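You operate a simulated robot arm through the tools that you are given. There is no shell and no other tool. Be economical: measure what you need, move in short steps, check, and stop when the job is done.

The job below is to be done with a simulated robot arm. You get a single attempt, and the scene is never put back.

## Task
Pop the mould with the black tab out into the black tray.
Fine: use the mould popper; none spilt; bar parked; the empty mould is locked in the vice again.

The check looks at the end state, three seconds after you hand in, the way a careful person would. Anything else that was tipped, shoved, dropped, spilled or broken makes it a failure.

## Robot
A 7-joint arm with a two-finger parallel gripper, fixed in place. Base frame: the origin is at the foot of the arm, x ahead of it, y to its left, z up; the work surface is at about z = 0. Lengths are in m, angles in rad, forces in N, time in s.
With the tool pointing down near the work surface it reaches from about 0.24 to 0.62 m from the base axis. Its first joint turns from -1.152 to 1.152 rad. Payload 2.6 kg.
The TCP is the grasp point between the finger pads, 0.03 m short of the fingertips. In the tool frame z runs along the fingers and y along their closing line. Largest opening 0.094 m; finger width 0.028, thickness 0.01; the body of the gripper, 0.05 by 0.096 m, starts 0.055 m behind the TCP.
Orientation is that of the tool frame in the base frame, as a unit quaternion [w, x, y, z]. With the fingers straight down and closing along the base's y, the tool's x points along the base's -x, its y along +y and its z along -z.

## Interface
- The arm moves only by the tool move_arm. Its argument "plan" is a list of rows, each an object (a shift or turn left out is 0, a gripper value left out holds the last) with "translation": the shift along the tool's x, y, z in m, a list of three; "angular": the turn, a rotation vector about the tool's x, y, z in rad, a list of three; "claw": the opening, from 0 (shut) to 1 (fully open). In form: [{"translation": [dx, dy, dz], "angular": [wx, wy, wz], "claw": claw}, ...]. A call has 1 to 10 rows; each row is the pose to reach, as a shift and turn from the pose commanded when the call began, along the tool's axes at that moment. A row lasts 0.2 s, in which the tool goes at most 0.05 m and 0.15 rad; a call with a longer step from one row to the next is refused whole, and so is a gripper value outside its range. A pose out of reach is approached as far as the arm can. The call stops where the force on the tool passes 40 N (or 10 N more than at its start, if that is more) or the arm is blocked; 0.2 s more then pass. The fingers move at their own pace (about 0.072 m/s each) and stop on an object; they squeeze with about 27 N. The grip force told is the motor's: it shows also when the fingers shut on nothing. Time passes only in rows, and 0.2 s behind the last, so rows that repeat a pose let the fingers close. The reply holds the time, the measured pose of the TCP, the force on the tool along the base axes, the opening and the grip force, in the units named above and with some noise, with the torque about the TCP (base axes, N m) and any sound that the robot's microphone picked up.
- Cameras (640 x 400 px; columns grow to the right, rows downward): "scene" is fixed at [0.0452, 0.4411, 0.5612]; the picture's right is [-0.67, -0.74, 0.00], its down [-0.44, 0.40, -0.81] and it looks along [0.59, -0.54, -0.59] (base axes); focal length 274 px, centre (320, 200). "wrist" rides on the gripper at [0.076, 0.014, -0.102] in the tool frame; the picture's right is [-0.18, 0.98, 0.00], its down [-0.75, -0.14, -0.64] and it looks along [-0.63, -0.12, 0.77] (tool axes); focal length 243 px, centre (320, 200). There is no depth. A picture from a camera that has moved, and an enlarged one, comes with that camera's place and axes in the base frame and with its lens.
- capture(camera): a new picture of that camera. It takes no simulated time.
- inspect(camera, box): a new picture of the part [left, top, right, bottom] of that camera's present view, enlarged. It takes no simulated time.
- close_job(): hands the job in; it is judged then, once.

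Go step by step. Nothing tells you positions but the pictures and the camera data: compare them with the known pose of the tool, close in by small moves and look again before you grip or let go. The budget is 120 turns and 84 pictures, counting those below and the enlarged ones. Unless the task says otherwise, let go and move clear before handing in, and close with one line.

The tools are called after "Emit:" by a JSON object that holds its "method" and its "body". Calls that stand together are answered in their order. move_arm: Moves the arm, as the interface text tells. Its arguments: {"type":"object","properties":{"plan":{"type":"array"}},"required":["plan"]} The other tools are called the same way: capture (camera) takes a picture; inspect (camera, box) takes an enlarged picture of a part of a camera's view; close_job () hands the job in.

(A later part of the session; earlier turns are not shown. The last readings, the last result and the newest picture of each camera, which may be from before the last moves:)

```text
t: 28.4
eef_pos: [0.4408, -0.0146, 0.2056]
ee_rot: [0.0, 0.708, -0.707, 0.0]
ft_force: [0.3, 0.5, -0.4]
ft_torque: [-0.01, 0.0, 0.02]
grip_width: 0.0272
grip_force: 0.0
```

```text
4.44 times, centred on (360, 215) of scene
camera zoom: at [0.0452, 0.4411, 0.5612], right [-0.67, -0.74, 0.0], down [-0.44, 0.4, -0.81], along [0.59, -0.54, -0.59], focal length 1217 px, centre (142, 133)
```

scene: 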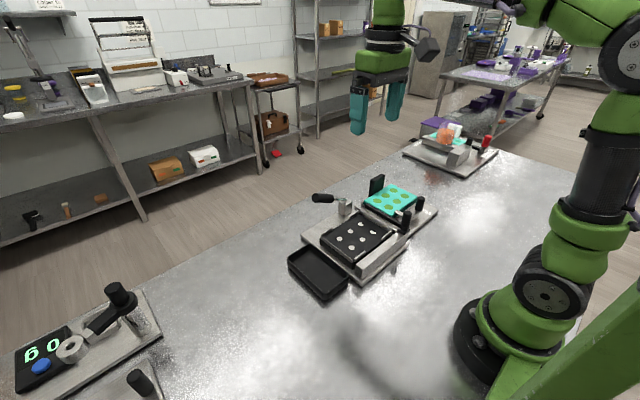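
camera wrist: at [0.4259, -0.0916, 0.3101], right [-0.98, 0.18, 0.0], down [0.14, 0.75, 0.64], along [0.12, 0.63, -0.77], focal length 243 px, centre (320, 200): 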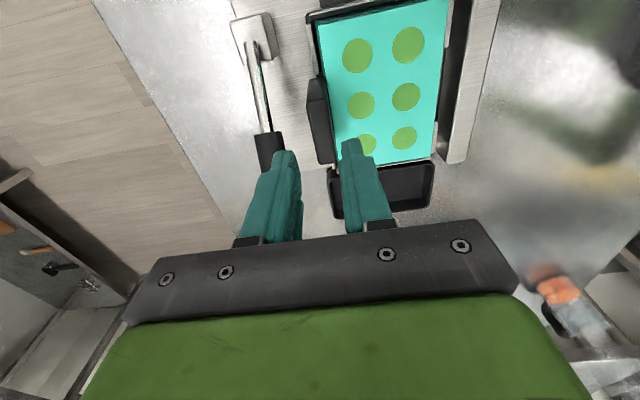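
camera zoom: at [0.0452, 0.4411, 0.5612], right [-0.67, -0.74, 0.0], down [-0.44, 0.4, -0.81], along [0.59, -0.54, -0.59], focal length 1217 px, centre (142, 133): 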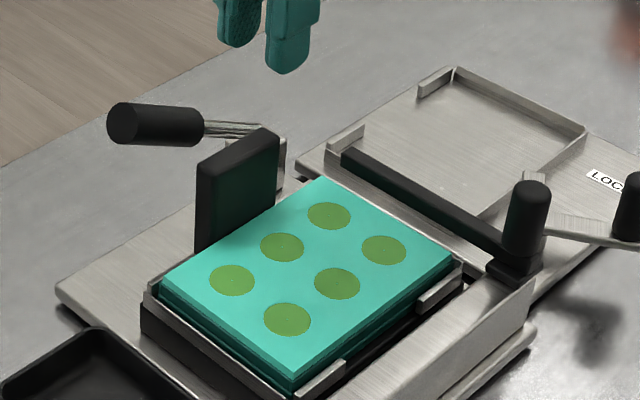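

The mould sits properly in the popper. The tray begins ~2 cm beyond the block edge, so I'll check the tray up close to decide whether it should be closer.

Emit:
{"method": "move_arm", "body": {"plan": [{"translation": [0, 0.006, -0.03], "angular": [0, 0, 0.15]}, {"translation": [-0.01, 0.02, -0.04], "angular": [0, 0, 0.3]}, {"translation": [-0.03, 0.035, -0.04], "angular": [0, 0, 0.45]}, {"translation": [-0.05, 0.05, -0.04], "angular": [0, 0, 0.6]}, {"translation": [-0.075, 0.065, -0.04], "angular": [0, 0, 0.75]}, {"translation": [-0.1, 0.08, -0.04], "angular": [0, 0, 0.9]}, {"translation": [-0.125, 0.095, -0.04], "angular": [0, 0, 1.05]}, {"translation": [-0.15, 0.105, -0.04], "angular": [0, 0, 1.2]}, {"translation": [-0.17, 0.115, -0.04], "angular": [0, 0, 1.35]}, {"translation": [-0.185, 0.12, -0.04], "angular": [0, 0, 1.5]}]}}

Emit:
{"method": "capture", "body": {"camera": "wrist"}}

Emit:
{"method": "inspect", "body": {"camera": "scene", "box": [280, 210, 400, 310]}}

```text
t: 30.6
eef_pos: [0.3217, 0.1707, 0.2451]
ee_rot: [0.0, -0.035, 0.999, 0.001]
ft_force: [-0.3, -0.4, 0.0]
ft_torque: [0.0, -0.04, -0.03]
grip_width: 0.0274
grip_force: 0.0
```

```text
41 pictures are left
camera wrist: at [0.244, 0.1795, 0.3498], right [0.12, 0.99, 0.0], down [0.76, -0.09, 0.64], along [0.64, -0.07, -0.77], focal length 243 px, centre (320, 200)
```

wrist: 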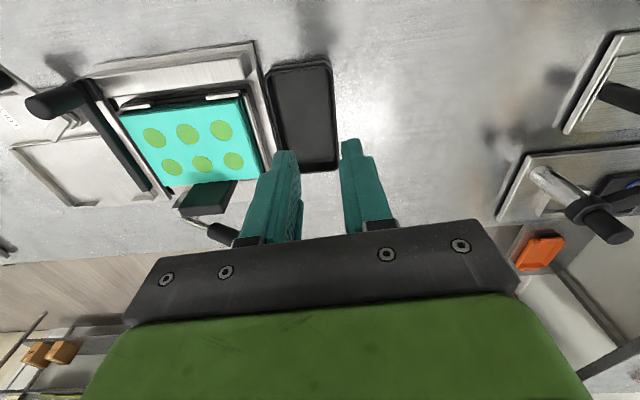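

```text
4.00 times, centred on (340, 260) of scene
camera zoom: at [0.0452, 0.441, 0.5612], right [-0.67, -0.74, 0.0], down [-0.44, 0.4, -0.81], along [0.59, -0.54, -0.59], focal length 1095 px, centre (240, -40)
```

zoom: 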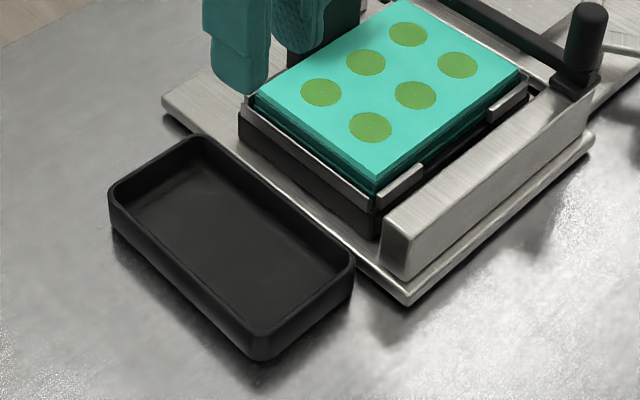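

The tray gap is around 2 cm of bare plate, so falling sweets could miss. I'll move the tray up against the popper block by pinching its +y wall; approaching that wall now.

Emit:
{"method": "move_arm", "body": {"plan": [{"translation": [-0.02, 0.003, 0.02], "angular": [0, 0, 0.07]}, {"translation": [-0.04, 0.006, 0.05], "angular": [0, 0, 0.07]}, {"translation": [-0.056, 0.009, 0.09], "angular": [0, 0, 0.07]}, {"translation": [-0.056, 0.009, 0.13], "angular": [0, 0, 0.07]}, {"translation": [-0.056, 0.009, 0.16], "angular": [0, 0, 0.07]}]}}

Emit:
{"method": "inspect", "body": {"camera": "wrist", "box": [160, 20, 480, 220]}}

Emit:
{"method": "inspect", "body": {"camera": "scene", "box": [240, 200, 400, 300]}}

```text
t: 31.8
eef_pos: [0.3767, 0.1849, 0.085]
ee_rot: [0.0, -0.001, 1.0, 0.0]
ft_force: [0.4, 0.3, 0.5]
ft_torque: [0.0, -0.01, -0.02]
grip_width: 0.0276
grip_force: 0.1
```

```text
2.00 times, centred on (320, 120) of wrist
camera zoom: at [0.2998, 0.1986, 0.1889], right [0.18, 0.98, 0.0], down [0.75, -0.14, 0.64], along [0.63, -0.12, -0.77], focal length 485 px, centre (320, 360)
```

zoom: 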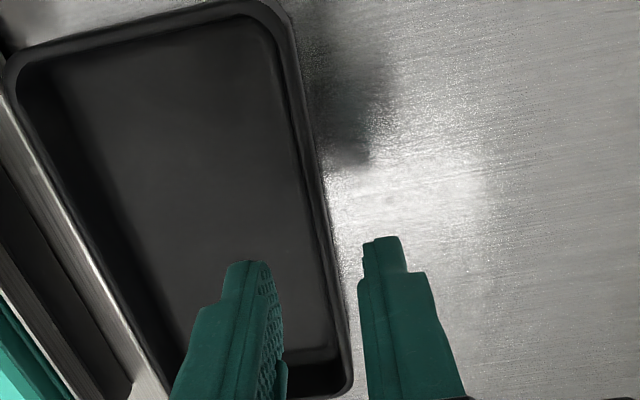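

```text
4.00 times, centred on (320, 250) of scene
camera zoom: at [0.0452, 0.4411, 0.5612], right [-0.67, -0.74, 0.0], down [-0.44, 0.4, -0.81], along [0.59, -0.54, -0.59], focal length 1095 px, centre (320, 0)
```

zoom: 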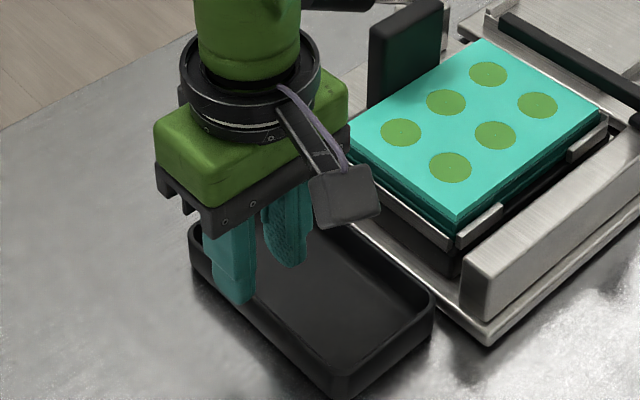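

Emit:
{"method": "move_arm", "body": {"plan": [{"translation": [0, 0.002, 0.02]}, {"translation": [0, 0.002, 0.04]}, {"translation": [0, 0.002, 0.043]}, {"translation": [0, 0.002, 0.043], "claw": 0.0}, {"translation": [0, 0.002, 0.043], "claw": 0.0}, {"translation": [0, 0.002, 0.043], "claw": 0.0}]}}

```text
t: 33.2
eef_pos: [0.3764, 0.1857, 0.0427]
ee_rot: [0.0, 0.001, 1.0, 0.0]
ft_force: [0.0, -0.1, -0.3]
ft_torque: [0.05, -0.01, 0.0]
grip_width: 0.0029
grip_force: 27.1
```

A 3 mm wall is in the grip. I'll lift the tray, shift it 17 mm towards the popper, and look.

Emit:
{"method": "move_arm", "body": {"plan": [{"translation": [0, 0, -0.008]}, {"translation": [0, 0, -0.016]}, {"translation": [0, 0, -0.024]}, {"translation": [0, -0.009, -0.024]}, {"translation": [0, -0.017, -0.024]}]}}

Emit:
{"method": "inspect", "body": {"camera": "scene", "box": [280, 200, 400, 300]}}

Emit:
{"method": "inspect", "body": {"camera": "wrist", "box": [120, 20, 440, 220]}}

```text
t: 34.4
eef_pos: [0.3782, 0.1713, 0.0677]
ee_rot: [0.001, -0.001, 1.0, 0.004]
ft_force: [5.0, 17.3, -1.8]
ft_torque: [0.39, -0.24, -0.71]
grip_width: 0.0035
grip_force: 26.9
```

```text
4.00 times, centred on (340, 250) of scene
camera zoom: at [0.0452, 0.4411, 0.5612], right [-0.67, -0.74, 0.0], down [-0.44, 0.4, -0.81], along [0.59, -0.54, -0.59], focal length 1095 px, centre (240, 0)
```

zoom: 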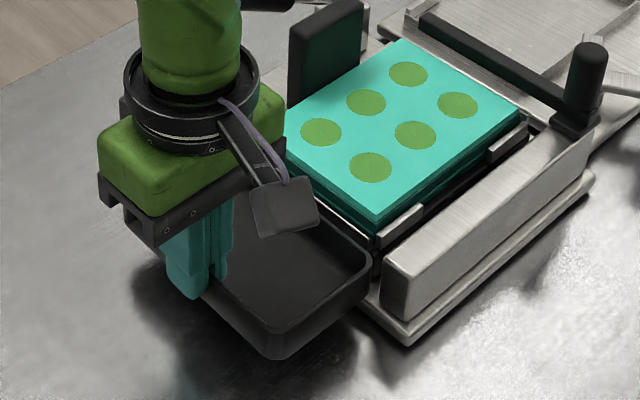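

```text
2.00 times, centred on (280, 120) of wrist
camera zoom: at [0.3005, 0.1848, 0.1712], right [0.18, 0.98, 0.01], down [0.75, -0.14, 0.64], along [0.63, -0.11, -0.76], focal length 485 px, centre (400, 360)
```

zoom: 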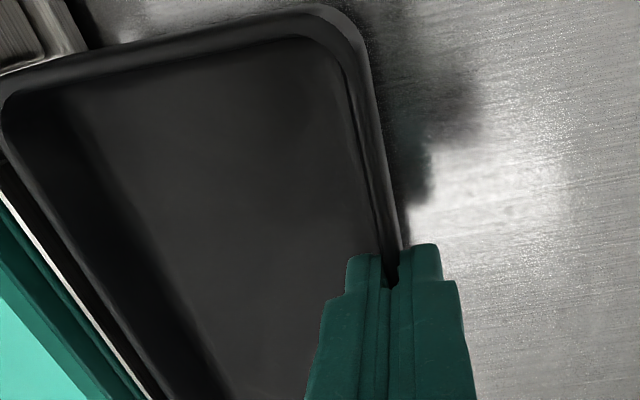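

The tray just touches the block (17 N sideways); I'll back off 4 mm, then lower and release onto plate edge.

Emit:
{"method": "move_arm", "body": {"plan": [{"translation": [0, 0.004, 0]}, {"translation": [0, 0.004, 0.006]}, {"translation": [0, 0.004, 0.012]}, {"translation": [0, 0.004, 0.015]}]}}

Emit:
{"method": "inspect", "body": {"camera": "scene", "box": [280, 200, 400, 300]}}

```text
t: 35.4
eef_pos: [0.3766, 0.1739, 0.0527]
ee_rot: [0.0, 0.0, 1.0, 0.0]
ft_force: [-2.9, 6.8, 7.2]
ft_torque: [-0.35, -0.16, -0.5]
grip_width: 0.0041
grip_force: 26.8
```

```text
4.00 times, centred on (340, 250) of scene
camera zoom: at [0.0452, 0.441, 0.5612], right [-0.67, -0.74, 0.0], down [-0.44, 0.4, -0.81], along [0.59, -0.54, -0.59], focal length 1095 px, centre (240, 0)
```

zoom: 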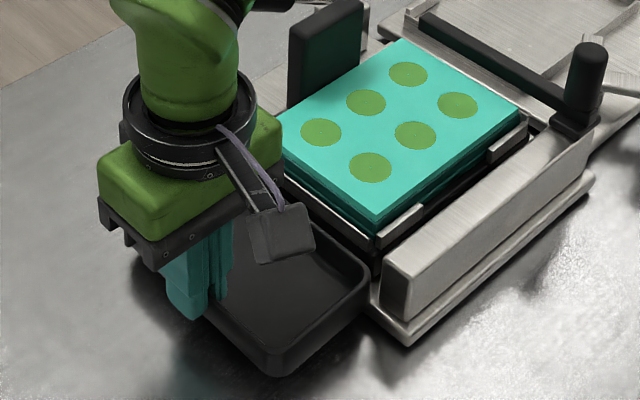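

Emit:
{"method": "move_arm", "body": {"plan": [{"translation": [0, 0, 0.003], "angular": [0.04, 0, 0]}, {"translation": [0, 0, 0.006], "angular": [0.08, 0, 0]}, {"translation": [0, 0, 0.009], "angular": [0.11, 0, 0]}]}}

Emit:
{"method": "inspect", "body": {"camera": "scene", "box": [280, 200, 400, 300]}}

```text
t: 36.2
eef_pos: [0.3775, 0.1753, 0.0425]
ee_rot: [0.003, -0.002, 0.999, -0.052]
ft_force: [9.6, 23.9, 8.1]
ft_torque: [0.03, 0.34, -0.87]
grip_width: 0.0051
grip_force: 27.4
```

```text
4.00 times, centred on (340, 250) of scene
camera zoom: at [0.0452, 0.441, 0.5612], right [-0.67, -0.74, 0.0], down [-0.44, 0.4, -0.81], along [0.59, -0.54, -0.59], focal length 1095 px, centre (240, 0)
```

zoom: 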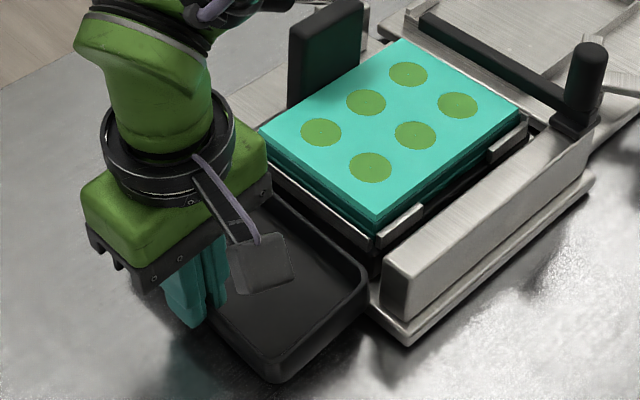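

Side force again against the block; I'll back off 3 mm in +y, then open and rise.

Emit:
{"method": "move_arm", "body": {"plan": [{"translation": [0, 0.003, 0]}, {"translation": [0, 0.004, 0], "claw": 0.2}, {"translation": [0, 0.004, 0], "claw": 0.25}, {"translation": [0, 0.004, -0.03]}, {"translation": [0, 0.004, -0.07], "angular": [-0.05, 0, 0]}, {"translation": [0, 0.004, -0.11], "angular": [-0.11, 0, 0]}, {"translation": [0, 0.004, -0.15], "angular": [-0.11, 0, 0]}]}}

Emit:
{"method": "inspect", "body": {"camera": "scene", "box": [280, 190, 440, 290]}}

```text
t: 37.8
eef_pos: [0.3764, 0.1937, 0.1934]
ee_rot: [0.0, -0.001, 1.0, 0.0]
ft_force: [0.3, 0.2, 0.0]
ft_torque: [0.01, 0.01, 0.0]
grip_width: 0.0234
grip_force: 0.0
```

```text
4.00 times, centred on (360, 240) of scene
camera zoom: at [0.0452, 0.4411, 0.5612], right [-0.67, -0.74, 0.0], down [-0.44, 0.4, -0.81], along [0.59, -0.54, -0.59], focal length 1095 px, centre (160, 40)
```

zoom: 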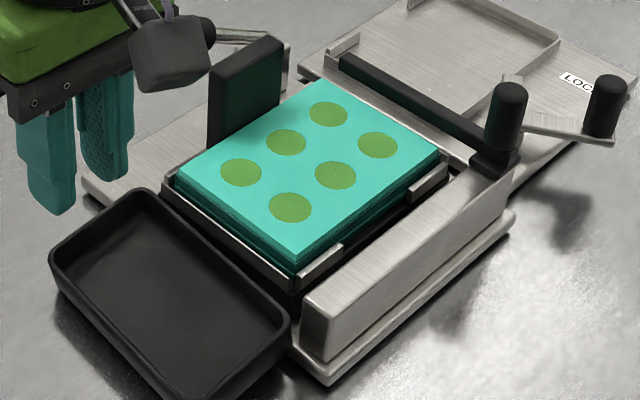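

The tray now snugly abuts the block with its rim below the mould edge. Next: the popper lever. I'll turn to yaw -90° above its grip.

Emit:
{"method": "move_arm", "body": {"plan": [{"translation": [-0.011, -0.015, -0.02], "angular": [0, 0, -0.15], "claw": 0.6}, {"translation": [-0.022, -0.03, -0.03], "angular": [0, 0, -0.3]}, {"translation": [-0.033, -0.045, -0.03], "angular": [0, 0, -0.45]}, {"translation": [-0.044, -0.06, -0.03], "angular": [0, 0, -0.6]}, {"translation": [-0.055, -0.075, -0.03], "angular": [0, 0, -0.75]}, {"translation": [-0.066, -0.09, -0.03], "angular": [0, 0, -0.9]}, {"translation": [-0.077, -0.105, -0.03], "angular": [0, 0, -1.05]}, {"translation": [-0.088, -0.12, -0.03], "angular": [0, 0, -1.2]}, {"translation": [-0.1, -0.135, -0.03], "angular": [0, 0, -1.35]}, {"translation": [-0.11, -0.146, -0.03], "angular": [0, 0, -1.5]}]}}

Emit:
{"method": "inspect", "body": {"camera": "wrist", "box": [160, 0, 480, 200]}}

```text
t: 40.0
eef_pos: [0.4859, 0.048, 0.2207]
ee_rot: [0.0, -0.683, 0.731, 0.0]
ft_force: [0.0, -0.6, -0.4]
ft_torque: [0.0, 0.01, -0.02]
grip_width: 0.0564
grip_force: 0.1
```

```text
2.00 times, centred on (320, 100) of wrist
camera zoom: at [0.4666, -0.0283, 0.3246], right [-0.97, 0.25, 0.0], down [0.19, 0.74, 0.64], along [0.16, 0.62, -0.77], focal length 485 px, centre (320, 400)
```

zoom: 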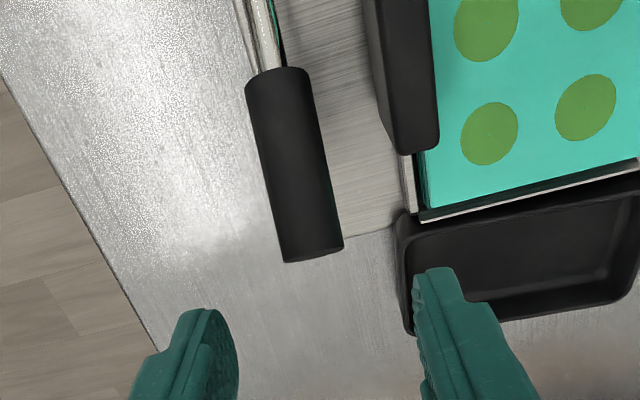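

The grip axis is at x≈0.489, running y≈-0.006 to 0.05. I'll descend around it at y≈0.036.

Emit:
{"method": "move_arm", "body": {"plan": [{"translation": [0.012, -0.004, 0.0], "angular": [0, 0, -0.07], "claw": 0.44}, {"translation": [0.012, -0.004, 0.02], "angular": [0, 0, -0.07]}, {"translation": [0.012, -0.004, 0.045], "angular": [0, 0, -0.07]}]}}

Emit:
{"method": "inspect", "body": {"camera": "wrist", "box": [160, 20, 480, 220]}}

```text
t: 40.8
eef_pos: [0.4902, 0.0374, 0.1765]
ee_rot: [-0.001, -0.707, 0.708, 0.0]
ft_force: [-1.1, 0.5, -0.5]
ft_torque: [-0.04, 0.0, 0.01]
grip_width: 0.0413
grip_force: 0.1
```

```text
2.00 times, centred on (320, 120) of wrist
camera zoom: at [0.4747, -0.0392, 0.2794], right [-0.98, 0.18, 0.0], down [0.14, 0.75, 0.64], along [0.12, 0.63, -0.77], focal length 485 px, centre (320, 360)
```

zoom: 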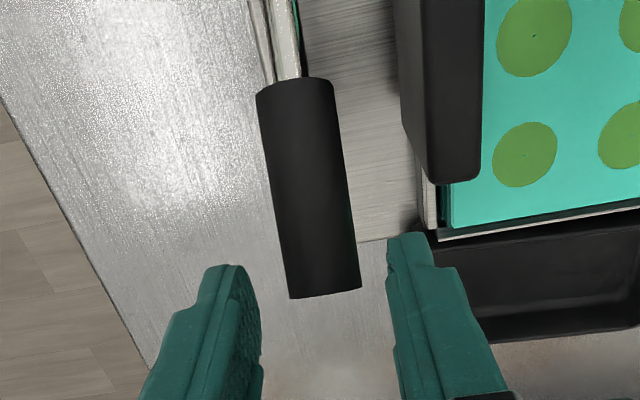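

Emit:
{"method": "move_arm", "body": {"plan": [{"translation": [0.005, 0, 0.02]}, {"translation": [0.005, 0, 0.04]}, {"translation": [0.005, 0, 0.05]}, {"translation": [0.005, 0, 0.05], "claw": 0.1}, {"translation": [0.005, 0, 0.05], "claw": 0.0}, {"translation": [0.005, 0, 0.05], "claw": 0.0}]}}

Emit:
{"method": "inspect", "body": {"camera": "scene", "box": [290, 160, 410, 250]}}

```text
t: 42.2
eef_pos: [0.4898, 0.0316, 0.1282]
ee_rot: [0.0, 0.708, -0.707, 0.002]
ft_force: [20.1, 2.0, 0.4]
ft_torque: [-0.17, -0.08, -0.16]
grip_width: 0.0292
grip_force: 27.1
```

```text
4.44 times, centred on (350, 205) of scene
camera zoom: at [0.0452, 0.4411, 0.5612], right [-0.67, -0.74, 0.0], down [-0.44, 0.4, -0.81], along [0.59, -0.54, -0.59], focal length 1217 px, centre (187, 178)
```

zoom: 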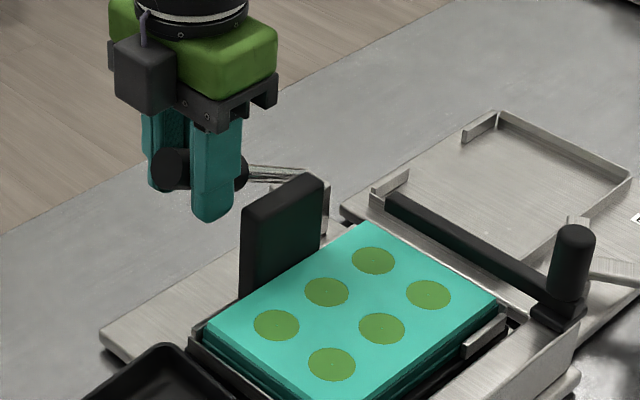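

Lever is gripped. I'll test-press it down a little along its arc (pivot near y=-0.077, z=0.061).

Emit:
{"method": "move_arm", "body": {"plan": [{"translation": [-0.005, -0.0015, 0.008]}, {"translation": [-0.009, -0.0015, 0.017]}]}}

Emit:
{"method": "inspect", "body": {"camera": "scene", "box": [290, 160, 410, 250]}}

```text
t: 42.8
eef_pos: [0.489, 0.0409, 0.1096]
ee_rot: [0.0, -0.707, 0.707, 0.002]
ft_force: [-8.6, 4.8, 11.5]
ft_torque: [-0.94, 0.03, 0.04]
grip_width: 0.0294
grip_force: 27.3
```

```text
4.44 times, centred on (350, 205) of scene
camera zoom: at [0.0451, 0.4411, 0.5612], right [-0.67, -0.74, 0.0], down [-0.44, 0.4, -0.81], along [0.59, -0.54, -0.59], focal length 1217 px, centre (187, 178)
```

zoom: 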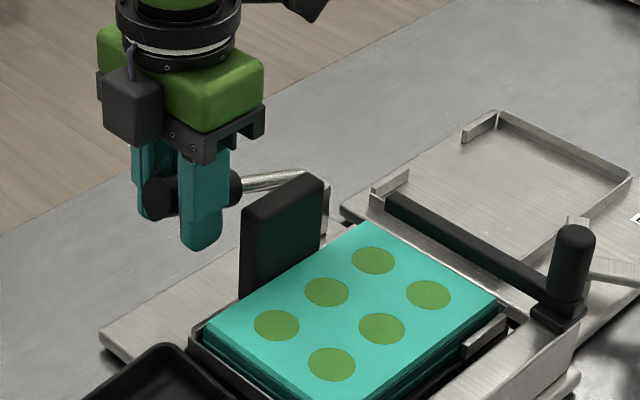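

It moves down with modest force. Continuing to about horizontal.

Emit:
{"method": "move_arm", "body": {"plan": [{"translation": [-0.004, 0, 0.009]}, {"translation": [-0.006, 0, 0.018]}, {"translation": [-0.008, 0, 0.027]}, {"translation": [-0.0094, 0, 0.036]}, {"translation": [-0.01, 0, 0.049]}]}}

Emit:
{"method": "inspect", "body": {"camera": "scene", "box": [280, 160, 420, 265]}}

```text
t: 44.0
eef_pos: [0.4897, 0.0473, 0.0595]
ee_rot: [-0.003, -0.706, 0.709, 0.001]
ft_force: [-21.9, -4.0, 8.7]
ft_torque: [-0.7, 0.07, 0.11]
grip_width: 0.03
grip_force: 26.7
```

```text
3.81 times, centred on (350, 212) of scene
camera zoom: at [0.0451, 0.4411, 0.5612], right [-0.67, -0.74, 0.0], down [-0.44, 0.4, -0.81], along [0.59, -0.54, -0.59], focal length 1043 px, centre (206, 152)
```

zoom: 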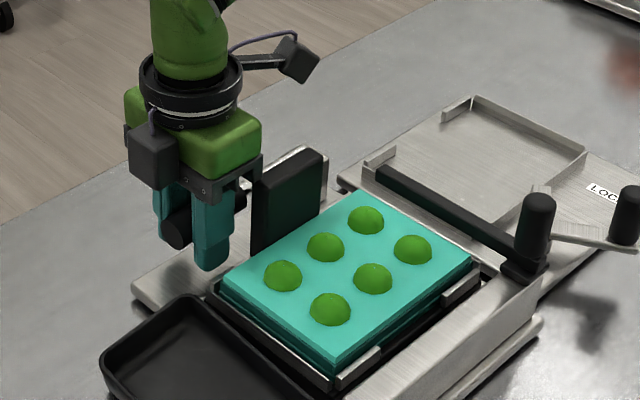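

The sweets are rising. I'll press a bit more, watching for a stop.

Emit:
{"method": "move_arm", "body": {"plan": [{"translation": [0, 0.001, 0.005]}, {"translation": [0.0005, 0.001, 0.01]}]}}

Emit:
{"method": "inspect", "body": {"camera": "scene", "box": [290, 180, 410, 270]}}

```text
t: 44.4
eef_pos: [0.4894, 0.0482, 0.0603]
ee_rot: [-0.002, -0.705, 0.709, 0.001]
ft_force: [-5.1, -1.4, 7.5]
ft_torque: [0.39, 0.54, 0.27]
grip_width: 0.0297
grip_force: 27.7
stopped in row 1: the force on the tool passed its limit at 47 N (the readings are from after the stop); the commanded pose is now the measured one
```

```text
4.44 times, centred on (350, 225) of scene
camera zoom: at [0.0452, 0.4411, 0.5612], right [-0.67, -0.74, 0.0], down [-0.44, 0.4, -0.81], along [0.59, -0.54, -0.59], focal length 1217 px, centre (187, 89)
```

zoom: 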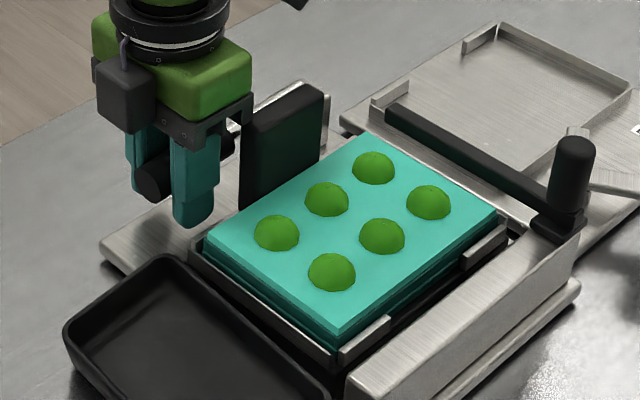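

The lever reached its stop and all six sweets stand proud. I'll open the fingers a little in place and see whether the lever stays down.

Emit:
{"method": "move_arm", "body": {"plan": [{"claw": 0.42}, {"claw": 0.42}, {"claw": 0.42}]}}

Emit:
{"method": "inspect", "body": {"camera": "scene", "box": [290, 180, 410, 270]}}

```text
t: 45.2
eef_pos: [0.4899, 0.0474, 0.0586]
ee_rot: [-0.001, -0.705, 0.709, 0.0]
ft_force: [1.5, 1.9, 8.6]
ft_torque: [-0.25, 0.41, -0.01]
grip_width: 0.0396
grip_force: 0.1
```

```text
4.44 times, centred on (350, 225) of scene
camera zoom: at [0.0451, 0.4411, 0.5612], right [-0.67, -0.74, 0.0], down [-0.44, 0.4, -0.81], along [0.59, -0.54, -0.59], focal length 1217 px, centre (187, 89)
```

zoom: 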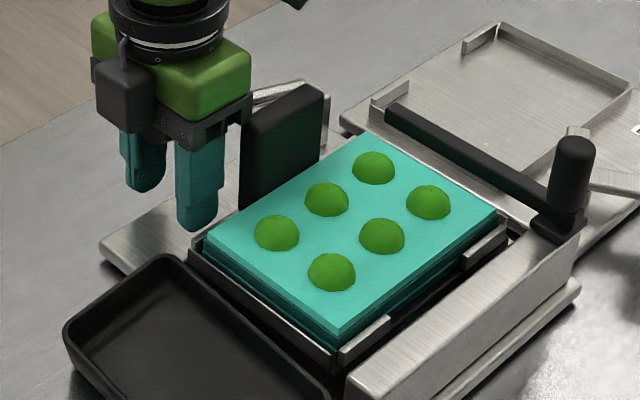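

The sweets stay up. I'll raise the gripper clear of the lever and look.

Emit:
{"method": "move_arm", "body": {"plan": [{"translation": [0, 0, -0.02]}, {"translation": [0, 0, -0.05]}, {"translation": [0, 0, -0.09]}, {"translation": [0, 0, -0.14]}]}}

Emit:
{"method": "inspect", "body": {"camera": "scene", "box": [280, 160, 440, 270]}}

```text
t: 46.2
eef_pos: [0.4895, 0.0457, 0.1971]
ee_rot: [-0.003, -0.705, 0.709, 0.001]
ft_force: [0.1, -1.5, 0.5]
ft_torque: [-0.03, 0.0, -0.03]
grip_width: 0.0395
grip_force: 0.0
```

```text
3.64 times, centred on (360, 215) of scene
camera zoom: at [0.0452, 0.4411, 0.5612], right [-0.67, -0.74, 0.0], down [-0.44, 0.4, -0.81], along [0.59, -0.54, -0.59], focal length 996 px, centre (174, 146)
```

zoom: 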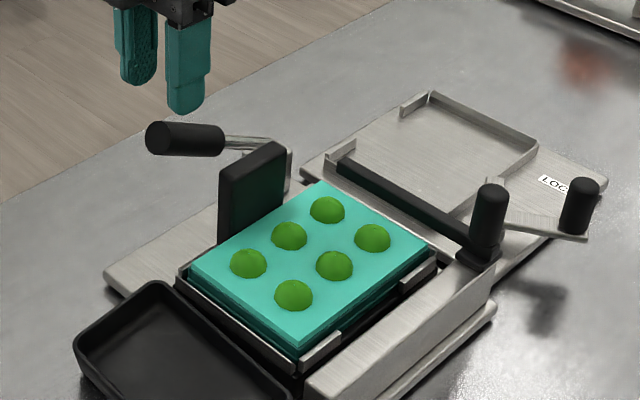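

The lever sprang back up and six sweets lie loose on top of the mould. Now the scraper bar: its knob is around (0.293,-0.092), top at z≈0.118. I'll go above it at yaw 0.

Emit:
{"method": "move_arm", "body": {"plan": [{"translation": [0.014, 0.02, -0.03], "angular": [0, 0, 0.15]}, {"translation": [0.028, 0.04, -0.03], "angular": [0, 0, 0.3]}, {"translation": [0.042, 0.06, -0.03], "angular": [0, 0, 0.45]}, {"translation": [0.056, 0.08, -0.03], "angular": [0, 0, 0.6]}, {"translation": [0.07, 0.1, -0.03], "angular": [0, 0, 0.75]}, {"translation": [0.084, 0.12, -0.03], "angular": [0, 0, 0.9]}, {"translation": [0.098, 0.14, -0.03], "angular": [0, 0, 1.05]}, {"translation": [0.112, 0.16, -0.03], "angular": [0, 0, 1.2]}, {"translation": [0.126, 0.18, -0.03], "angular": [0, 0, 1.35]}, {"translation": [0.139, 0.1975, -0.03], "angular": [0, 0, 1.5]}]}}

Emit:
{"method": "inspect", "body": {"camera": "wrist", "box": [160, 0, 480, 200]}}

```text
t: 48.4
eef_pos: [0.2931, -0.0907, 0.2292]
ee_rot: [-0.002, -0.031, 1.0, 0.0]
ft_force: [0.4, 0.2, -0.6]
ft_torque: [0.03, -0.01, 0.0]
grip_width: 0.0393
grip_force: 0.1
```

```text
2.00 times, centred on (320, 100) of wrist
camera zoom: at [0.2161, -0.0811, 0.3339], right [0.12, 0.99, 0.0], down [0.76, -0.09, 0.64], along [0.63, -0.08, -0.77], focal length 485 px, centre (320, 400)
```

zoom: 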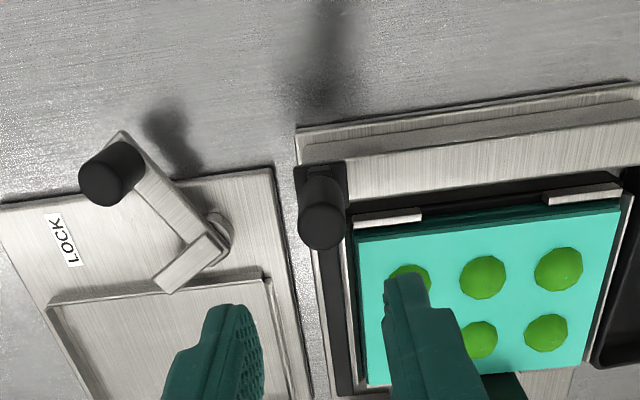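

Knob confirmed at (0.292,-0.091). Descending and gripping it.

Emit:
{"method": "move_arm", "body": {"plan": [{"translation": [0.001, 0, 0.04], "angular": [0, 0, 0.07]}, {"translation": [0.001, 0, 0.08], "angular": [0, 0, 0.07]}, {"translation": [0.001, 0, 0.11], "angular": [0, 0, 0.07]}, {"translation": [0.001, 0, 0.122], "angular": [0, 0, 0.07]}, {"translation": [0.001, 0, 0.122], "angular": [0, 0, 0.07], "claw": 0.0}, {"translation": [0.001, 0, 0.122], "angular": [0, 0, 0.07], "claw": 0.0}, {"translation": [0.001, 0, 0.122], "angular": [0, 0, 0.07], "claw": 0.0}]}}

Emit:
{"method": "inspect", "body": {"camera": "scene", "box": [290, 160, 450, 270]}}

```text
t: 50.0
eef_pos: [0.2919, -0.0906, 0.1085]
ee_rot: [-0.002, 0.002, 1.0, 0.0]
ft_force: [4.4, 7.6, -0.4]
ft_torque: [0.63, -0.47, -0.04]
grip_width: 0.0215
grip_force: 26.9
```

```text
3.64 times, centred on (370, 215) of scene
camera zoom: at [0.0452, 0.441, 0.5612], right [-0.67, -0.74, 0.0], down [-0.44, 0.4, -0.81], along [0.59, -0.54, -0.59], focal length 996 px, centre (138, 146)
```

zoom: 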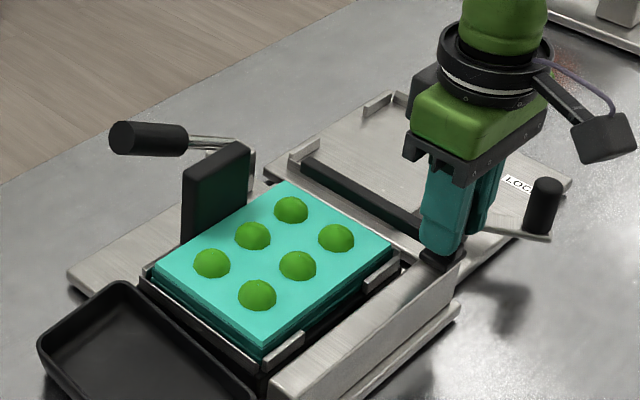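

Knob gripped. I'll start sliding the bar +y slowly and check it moves along the rail.

Emit:
{"method": "move_arm", "body": {"plan": [{"translation": [0, 0.008, 0]}, {"translation": [0, 0.016, 0]}]}}

Emit:
{"method": "inspect", "body": {"camera": "scene", "box": [310, 170, 430, 260]}}

```text
t: 50.6
eef_pos: [0.2911, -0.0748, 0.1092]
ee_rot: [-0.001, 0.002, 1.0, -0.001]
ft_force: [3.0, -1.2, 0.7]
ft_torque: [0.52, 0.69, 0.05]
grip_width: 0.0215
grip_force: 26.6
```

```text
4.44 times, centred on (370, 215) of scene
camera zoom: at [0.0452, 0.441, 0.5612], right [-0.67, -0.74, 0.0], down [-0.44, 0.4, -0.81], along [0.59, -0.54, -0.59], focal length 1217 px, centre (98, 133)
```

zoom: 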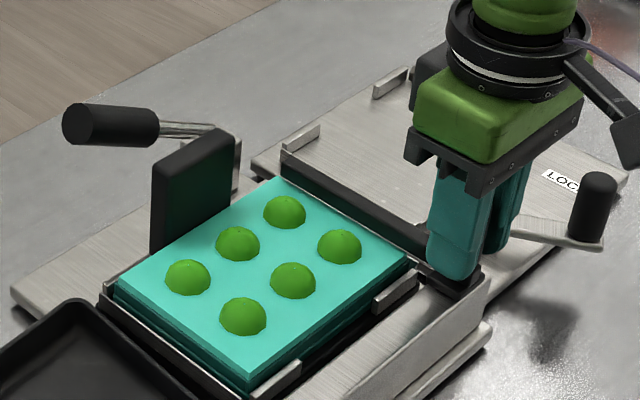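

It slides freely. Continuing across the mould, first to about halfway.

Emit:
{"method": "move_arm", "body": {"plan": [{"translation": [0, 0.012, 0]}, {"translation": [0, 0.024, 0]}, {"translation": [0, 0.036, 0]}, {"translation": [0, 0.048, 0]}, {"translation": [0, 0.06, 0]}]}}

Emit:
{"method": "inspect", "body": {"camera": "scene", "box": [290, 170, 410, 270]}}

```text
t: 51.8
eef_pos: [0.2916, -0.0131, 0.1082]
ee_rot: [-0.001, 0.002, 1.0, 0.0]
ft_force: [-0.5, -1.5, 16.1]
ft_torque: [0.54, 0.46, 0.0]
grip_width: 0.0213
grip_force: 26.9
```

```text
4.00 times, centred on (350, 220) of scene
camera zoom: at [0.0451, 0.441, 0.5612], right [-0.67, -0.74, 0.0], down [-0.44, 0.4, -0.81], along [0.59, -0.54, -0.59], focal length 1095 px, centre (200, 120)
```

zoom: 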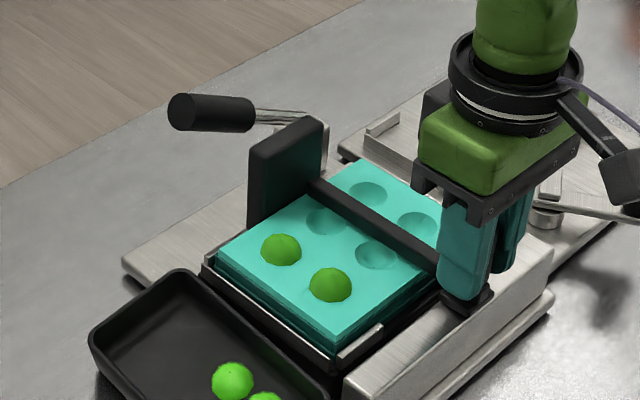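

Sweets are going; I count two still on the mould and at least two in the tray. Let me see the full tray region.

Emit:
{"method": "inspect", "body": {"camera": "scene", "box": [260, 210, 420, 330]}}

```text
3.33 times, centred on (340, 270) of scene
camera zoom: at [0.0451, 0.441, 0.5612], right [-0.67, -0.74, 0.0], down [-0.44, 0.4, -0.81], along [0.59, -0.54, -0.59], focal length 913 px, centre (253, -33)
```

zoom: 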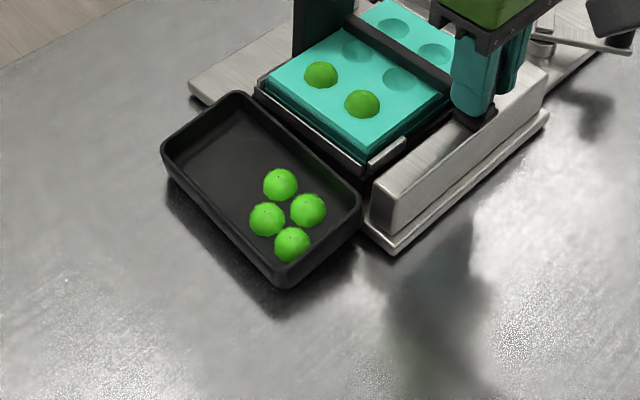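

Four are in the tray already. Continuing the sweep to the end.

Emit:
{"method": "move_arm", "body": {"plan": [{"translation": [0, 0.012, 0]}, {"translation": [0, 0.024, 0]}, {"translation": [0, 0.036, 0]}, {"translation": [0, 0.048, 0]}, {"translation": [0, 0.06, 0]}, {"translation": [0, 0.072, 0]}, {"translation": [0, 0.08, 0]}]}}

Emit:
{"method": "inspect", "body": {"camera": "scene", "box": [260, 190, 420, 310]}}

```text
t: 53.4
eef_pos: [0.2907, 0.0653, 0.1077]
ee_rot: [-0.002, 0.002, 1.0, -0.001]
ft_force: [-2.9, -0.2, 19.8]
ft_torque: [0.44, -0.01, -0.02]
grip_width: 0.0216
grip_force: 26.8
```

```text
3.33 times, centred on (340, 250) of scene
camera zoom: at [0.0451, 0.441, 0.5612], right [-0.67, -0.74, 0.0], down [-0.44, 0.4, -0.81], along [0.59, -0.54, -0.59], focal length 913 px, centre (253, 33)
```

zoom: 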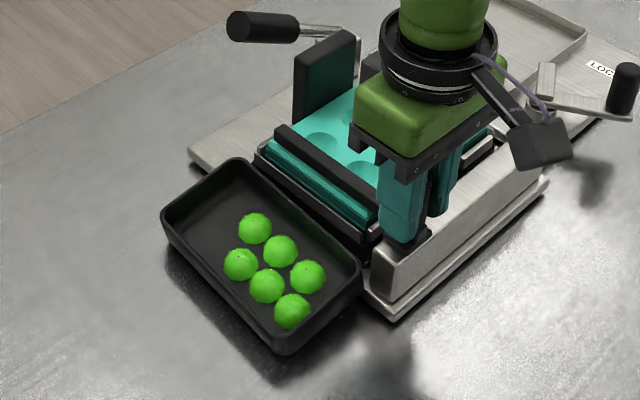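

All six are in the tray. Returning the bar to its parked position.

Emit:
{"method": "move_arm", "body": {"plan": [{"translation": [0, -0.016, 0]}, {"translation": [0, -0.032, 0]}, {"translation": [0, -0.048, 0]}, {"translation": [0, -0.064, 0]}, {"translation": [0, -0.08, 0]}, {"translation": [0, -0.096, 0]}, {"translation": [0, -0.112, 0]}, {"translation": [0, -0.128, 0]}, {"translation": [0, -0.144, 0]}, {"translation": [0, -0.156, 0]}]}}

Emit:
{"method": "move_arm", "body": {"plan": [{"translation": [0, -0.001, 0]}, {"translation": [0, -0.001, 0], "claw": 0.35}, {"translation": [0, -0.001, 0], "claw": 0.4}, {"translation": [0, 0, -0.05]}, {"translation": [0, 0, -0.1]}, {"translation": [0, 0, -0.14]}]}}

Emit:
{"method": "inspect", "body": {"camera": "scene", "box": [280, 160, 440, 270]}}

```text
t: 55.6
eef_pos: [0.2905, -0.0908, 0.1074]
ee_rot: [-0.002, 0.002, 1.0, 0.0]
ft_force: [-4.5, 6.7, 19.0]
ft_torque: [0.56, -0.11, 0.04]
grip_width: 0.0216
grip_force: 26.9
```

```text
t: 57.0
eef_pos: [0.2918, -0.0927, 0.2506]
ee_rot: [-0.001, 0.002, 1.0, -0.001]
ft_force: [-0.6, 0.6, -0.6]
ft_torque: [-0.03, 0.01, -0.02]
grip_width: 0.0377
grip_force: 0.0
```

```text
3.64 times, centred on (360, 215) of scene
camera zoom: at [0.0452, 0.4411, 0.5612], right [-0.67, -0.74, 0.0], down [-0.44, 0.4, -0.81], along [0.59, -0.54, -0.59], focal length 996 px, centre (174, 146)
```

zoom: 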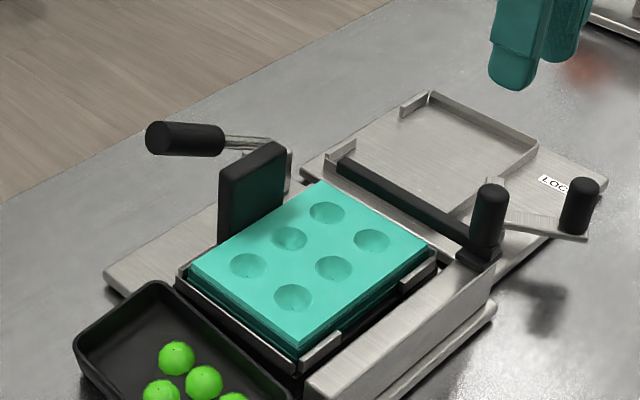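

Bar is parked as it started and the mould is empty. Back to the tab to pick up the mould.

Emit:
{"method": "move_arm", "body": {"plan": [{"translation": [-0.015, 0.008, 0], "angular": [0, 0, -0.15], "claw": 0.36}, {"translation": [-0.03, 0.016, 0], "angular": [0, 0, -0.3]}, {"translation": [-0.045, 0.024, 0], "angular": [0, 0, -0.45]}, {"translation": [-0.06, 0.032, 0], "angular": [0, 0, -0.6]}, {"translation": [-0.075, 0.04, 0], "angular": [0, 0, -0.75]}, {"translation": [-0.09, 0.048, 0], "angular": [0, 0, -0.9]}, {"translation": [-0.105, 0.056, 0], "angular": [0, 0, -1.05]}, {"translation": [-0.12, 0.064, 0], "angular": [0, 0, -1.2]}, {"translation": [-0.136, 0.072, 0], "angular": [0, 0, -1.35]}, {"translation": [-0.151, 0.079, 0], "angular": [0, 0, -1.5]}]}}

Emit:
{"method": "move_arm", "body": {"plan": [{"translation": [0, 0, 0.03], "angular": [0, 0, -0.07]}, {"translation": [0, 0, 0.06], "angular": [0, 0, -0.07]}, {"translation": [0, 0, 0.09], "angular": [0, 0, -0.07]}, {"translation": [0, 0, 0.09], "angular": [0, 0, -0.07]}]}}

Emit:
{"method": "inspect", "body": {"camera": "wrist", "box": [160, 20, 480, 220]}}

```text
t: 59.2
eef_pos: [0.4431, -0.0127, 0.248]
ee_rot: [-0.002, -0.681, 0.732, 0.001]
ft_force: [0.1, 0.1, 0.6]
ft_torque: [0.02, 0.01, -0.01]
grip_width: 0.0339
grip_force: 0.1
```

```text
t: 60.2
eef_pos: [0.4432, -0.0119, 0.1576]
ee_rot: [-0.002, -0.705, 0.709, 0.0]
ft_force: [0.9, -0.7, -1.2]
ft_torque: [0.01, -0.02, -0.01]
grip_width: 0.0339
grip_force: 0.1
```

```text
2.00 times, centred on (320, 120) of wrist
camera zoom: at [0.4285, -0.0881, 0.2608], right [-0.98, 0.19, 0.0], down [0.15, 0.75, 0.64], along [0.12, 0.63, -0.77], focal length 485 px, centre (320, 360)
```

zoom: 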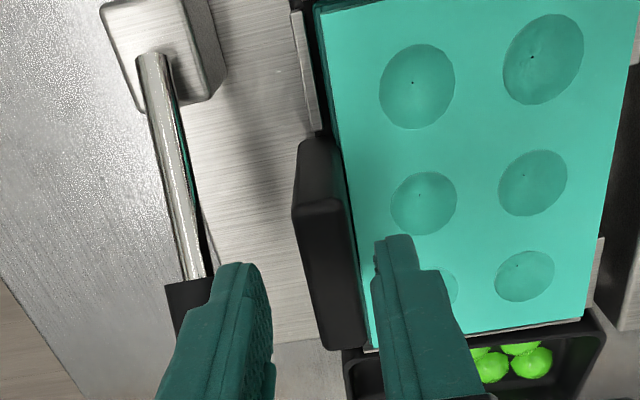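

Well aligned with the tab. Narrowing slightly (lever is close), descending and gripping.

Emit:
{"method": "move_arm", "body": {"plan": [{"claw": 0.32}, {"translation": [0, 0, 0.02]}, {"translation": [0, 0, 0.04]}, {"translation": [0, 0, 0.0515]}, {"translation": [0, 0, 0.0515], "claw": 0.0}, {"translation": [0, 0, 0.0515], "claw": 0.0}, {"translation": [0, 0, 0.0515], "claw": 0.0}]}}

Emit:
{"method": "move_arm", "body": {"plan": [{"translation": [0, 0, -0.005]}, {"translation": [0, 0, -0.012]}, {"translation": [0, 0, -0.02]}, {"translation": [0, 0, -0.03]}]}}

Emit:
{"method": "inspect", "body": {"camera": "scene", "box": [280, 160, 440, 270]}}

```text
t: 61.8
eef_pos: [0.4414, -0.0142, 0.1053]
ee_rot: [-0.001, -0.706, 0.708, 0.001]
ft_force: [-1.2, -0.1, -0.1]
ft_torque: [0.02, 0.14, 0.15]
grip_width: 0.0218
grip_force: 26.5
```

```text
t: 62.8
eef_pos: [0.4413, -0.0132, 0.1353]
ee_rot: [-0.003, -0.705, 0.709, 0.001]
ft_force: [-0.5, 0.4, -0.4]
ft_torque: [-0.03, -0.07, 0.02]
grip_width: 0.022
grip_force: 26.4
```

```text
3.64 times, centred on (360, 215) of scene
camera zoom: at [0.0452, 0.4411, 0.5612], right [-0.67, -0.74, 0.0], down [-0.44, 0.4, -0.81], along [0.59, -0.54, -0.59], focal length 996 px, centre (174, 146)
```

zoom: 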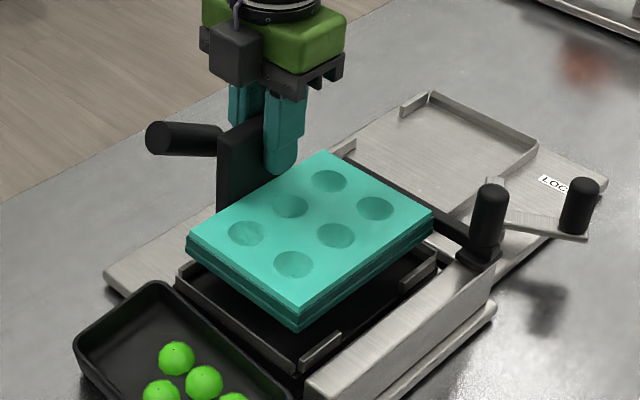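

The mould came off cleanly. I'll carry it back over the vice.

Emit:
{"method": "move_arm", "body": {"plan": [{"translation": [0, 0, -0.03]}, {"translation": [0, 0, -0.055]}, {"translation": [0.036, -0.007, -0.055]}, {"translation": [0.072, -0.014, -0.055]}, {"translation": [0.108, -0.021, -0.055]}, {"translation": [0.144, -0.028, -0.055]}, {"translation": [0.18, -0.035, -0.055]}, {"translation": [0.215, -0.042, -0.055]}, {"translation": [0.215, -0.042, -0.055]}]}}

Emit:
{"method": "move_arm", "body": {"plan": [{"translation": [0, 0, 0.03]}, {"translation": [0, 0, 0.06]}, {"translation": [0, 0, 0.075]}, {"translation": [0, 0, 0.078]}, {"translation": [0, 0, 0.078]}]}}

Emit:
{"method": "inspect", "body": {"camera": "scene", "box": [345, 150, 465, 225]}}

Emit:
{"method": "inspect", "body": {"camera": "wrist", "box": [260, 0, 500, 150]}}

```text
t: 64.8
eef_pos: [0.4839, -0.2263, 0.1902]
ee_rot: [-0.002, -0.706, 0.708, 0.001]
ft_force: [0.4, -0.2, -1.5]
ft_torque: [0.01, -0.08, -0.02]
grip_width: 0.0219
grip_force: 27.5
```

```text
t: 66.0
eef_pos: [0.4827, -0.2269, 0.1127]
ee_rot: [-0.002, -0.705, 0.709, 0.001]
ft_force: [-0.1, -0.4, -2.7]
ft_torque: [0.01, -0.1, 0.02]
grip_width: 0.0218
grip_force: 27.1
```

```text
5.33 times, centred on (405, 188) of scene
camera zoom: at [0.0452, 0.4411, 0.5612], right [-0.67, -0.74, 0.0], down [-0.44, 0.4, -0.81], along [0.59, -0.54, -0.59], focal length 1461 px, centre (-133, 267)
```

zoom: 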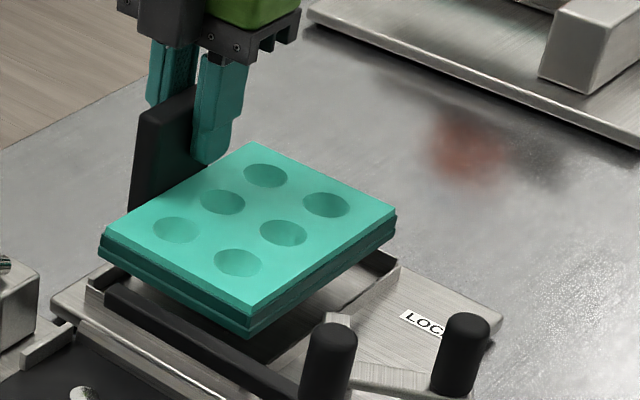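

```text
2.67 times, centred on (380, 75) of wrist
camera zoom: at [0.4676, -0.3035, 0.2163], right [-0.98, 0.19, 0.0], down [0.15, 0.75, 0.64], along [0.12, 0.63, -0.77], focal length 647 px, centre (160, 533)
```

zoom: 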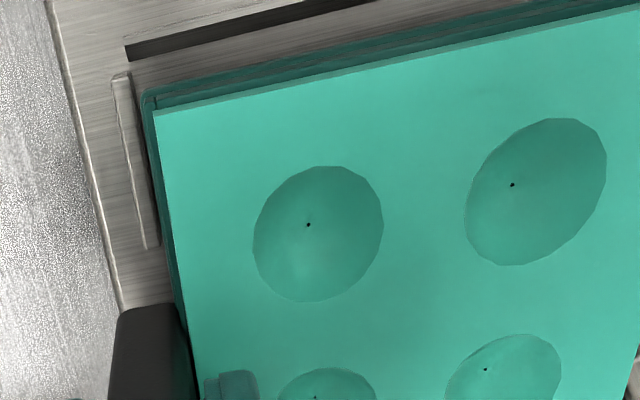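

Aligned as at removal. Lowering gently into the vice.

Emit:
{"method": "move_arm", "body": {"plan": [{"translation": [0.0012, -0.0008, 0.008]}, {"translation": [0.0012, -0.0008, 0.016]}, {"translation": [0.0012, -0.0008, 0.021]}, {"translation": [0.0012, -0.0008, 0.025]}, {"translation": [0.0012, -0.0008, 0.0275]}]}}

Emit:
{"method": "inspect", "body": {"camera": "wrist", "box": [260, 0, 420, 100]}}

Emit:
{"method": "inspect", "body": {"camera": "scene", "box": [360, 165, 456, 225]}}

```text
t: 67.2
eef_pos: [0.4832, -0.2313, 0.0864]
ee_rot: [-0.002, -0.705, 0.71, -0.002]
ft_force: [0.3, -9.8, 17.1]
ft_torque: [0.35, 0.05, 0.04]
grip_width: 0.0222
grip_force: 26.5
```

```text
4.00 times, centred on (340, 50) of wrist
camera zoom: at [0.4688, -0.3071, 0.1914], right [-0.98, 0.19, 0.0], down [0.15, 0.76, 0.64], along [0.12, 0.62, -0.77], focal length 970 px, centre (240, 800)
```

zoom: 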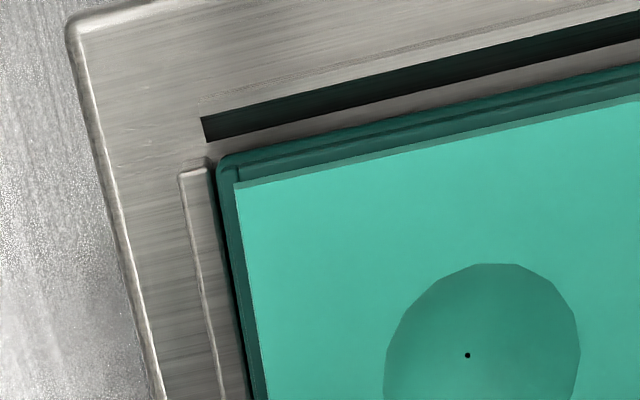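

```text
6.67 times, centred on (408, 195) of scene
camera zoom: at [0.0451, 0.4411, 0.5611], right [-0.67, -0.74, 0.0], down [-0.44, 0.4, -0.81], along [0.59, -0.54, -0.59], focal length 1826 px, centre (-267, 233)
```

zoom: 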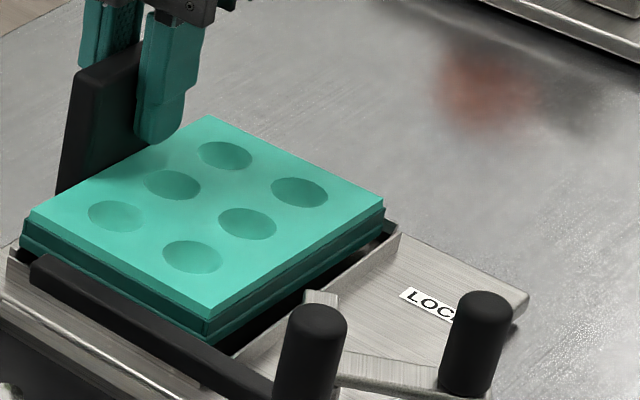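

The +y side of the mould is caught on the vice's wall (it's riding ~10 mm high there). I'll lift again, check, and shift towards -y.

Emit:
{"method": "move_arm", "body": {"plan": [{"translation": [0, 0, -0.01]}, {"translation": [0, 0, -0.02]}, {"translation": [0.001, 0, -0.026]}, {"translation": [0.001, 0, -0.026]}]}}

Emit:
{"method": "inspect", "body": {"camera": "scene", "box": [360, 165, 456, 225]}}

Emit:
{"method": "inspect", "body": {"camera": "wrist", "box": [200, 0, 520, 200]}}

```text
t: 68.2
eef_pos: [0.4844, -0.2294, 0.1117]
ee_rot: [-0.002, -0.706, 0.709, 0.001]
ft_force: [0.1, 0.9, -1.0]
ft_torque: [-0.01, -0.05, 0.01]
grip_width: 0.0222
grip_force: 26.9
```

```text
6.67 times, centred on (408, 195) of scene
camera zoom: at [0.0452, 0.4411, 0.5612], right [-0.67, -0.74, 0.0], down [-0.44, 0.4, -0.81], along [0.59, -0.54, -0.59], focal length 1826 px, centre (-267, 233)
```

zoom: 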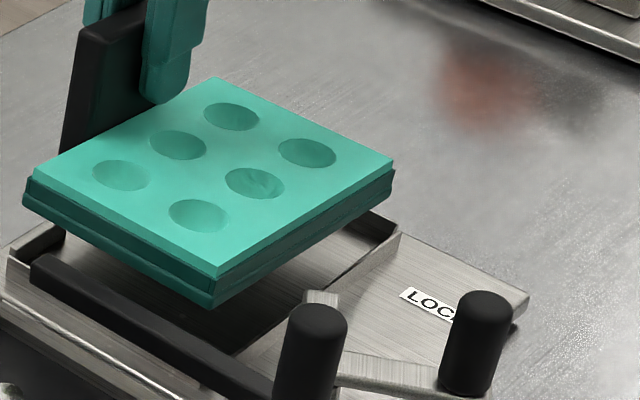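

```text
2.00 times, centred on (360, 100) of wrist
camera zoom: at [0.4686, -0.3058, 0.2157], right [-0.98, 0.19, 0.0], down [0.15, 0.75, 0.64], along [0.12, 0.63, -0.77], focal length 485 px, centre (240, 400)
```

zoom: 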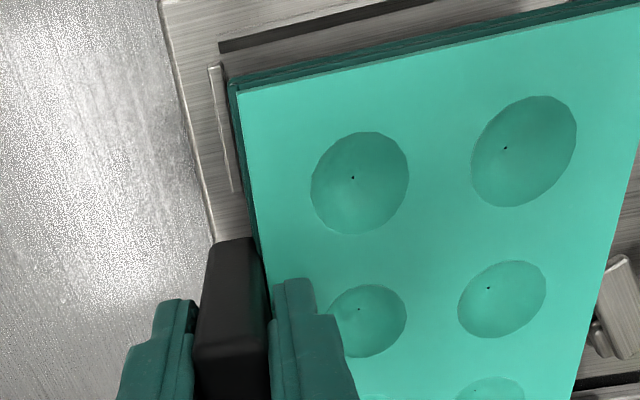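

The mould has rolled ~0.06 rad in the grip (+y side high) and sits ~3 mm too far +y. I'll roll the tool to level it and check again.

Emit:
{"method": "move_arm", "body": {"plan": [{"translation": [0.0005, 0, 0], "angular": [0, 0.03, 0]}, {"translation": [0.001, 0, 0], "angular": [0, 0.06, 0]}, {"translation": [0.001, 0, 0], "angular": [0, 0.06, 0]}]}}

Emit:
{"method": "inspect", "body": {"camera": "scene", "box": [360, 165, 456, 225]}}

Emit:
{"method": "inspect", "body": {"camera": "wrist", "box": [200, 0, 520, 200]}}

```text
t: 69.0
eef_pos: [0.4837, -0.2313, 0.1112]
ee_rot: [-0.023, -0.705, 0.708, -0.02]
ft_force: [-1.0, -0.3, -1.9]
ft_torque: [0.0, -0.05, -0.01]
grip_width: 0.0219
grip_force: 27.7
```

```text
6.67 times, centred on (408, 195) of scene
camera zoom: at [0.0452, 0.4411, 0.5612], right [-0.67, -0.74, 0.0], down [-0.44, 0.4, -0.81], along [0.59, -0.54, -0.59], focal length 1826 px, centre (-267, 233)
```

zoom: 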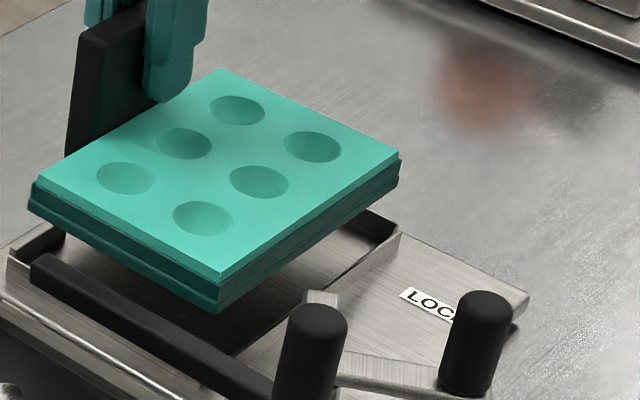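

```text
2.00 times, centred on (360, 100) of wrist
camera zoom: at [0.4687, -0.3009, 0.2201], right [-0.98, 0.19, -0.01], down [0.15, 0.79, 0.59], along [0.12, 0.58, -0.8], focal length 485 px, centre (240, 400)
```

zoom: 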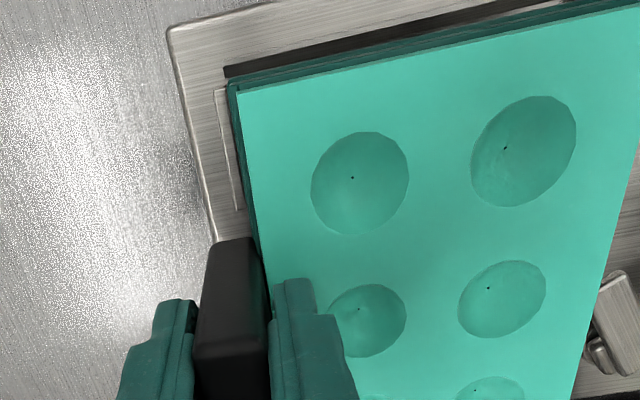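

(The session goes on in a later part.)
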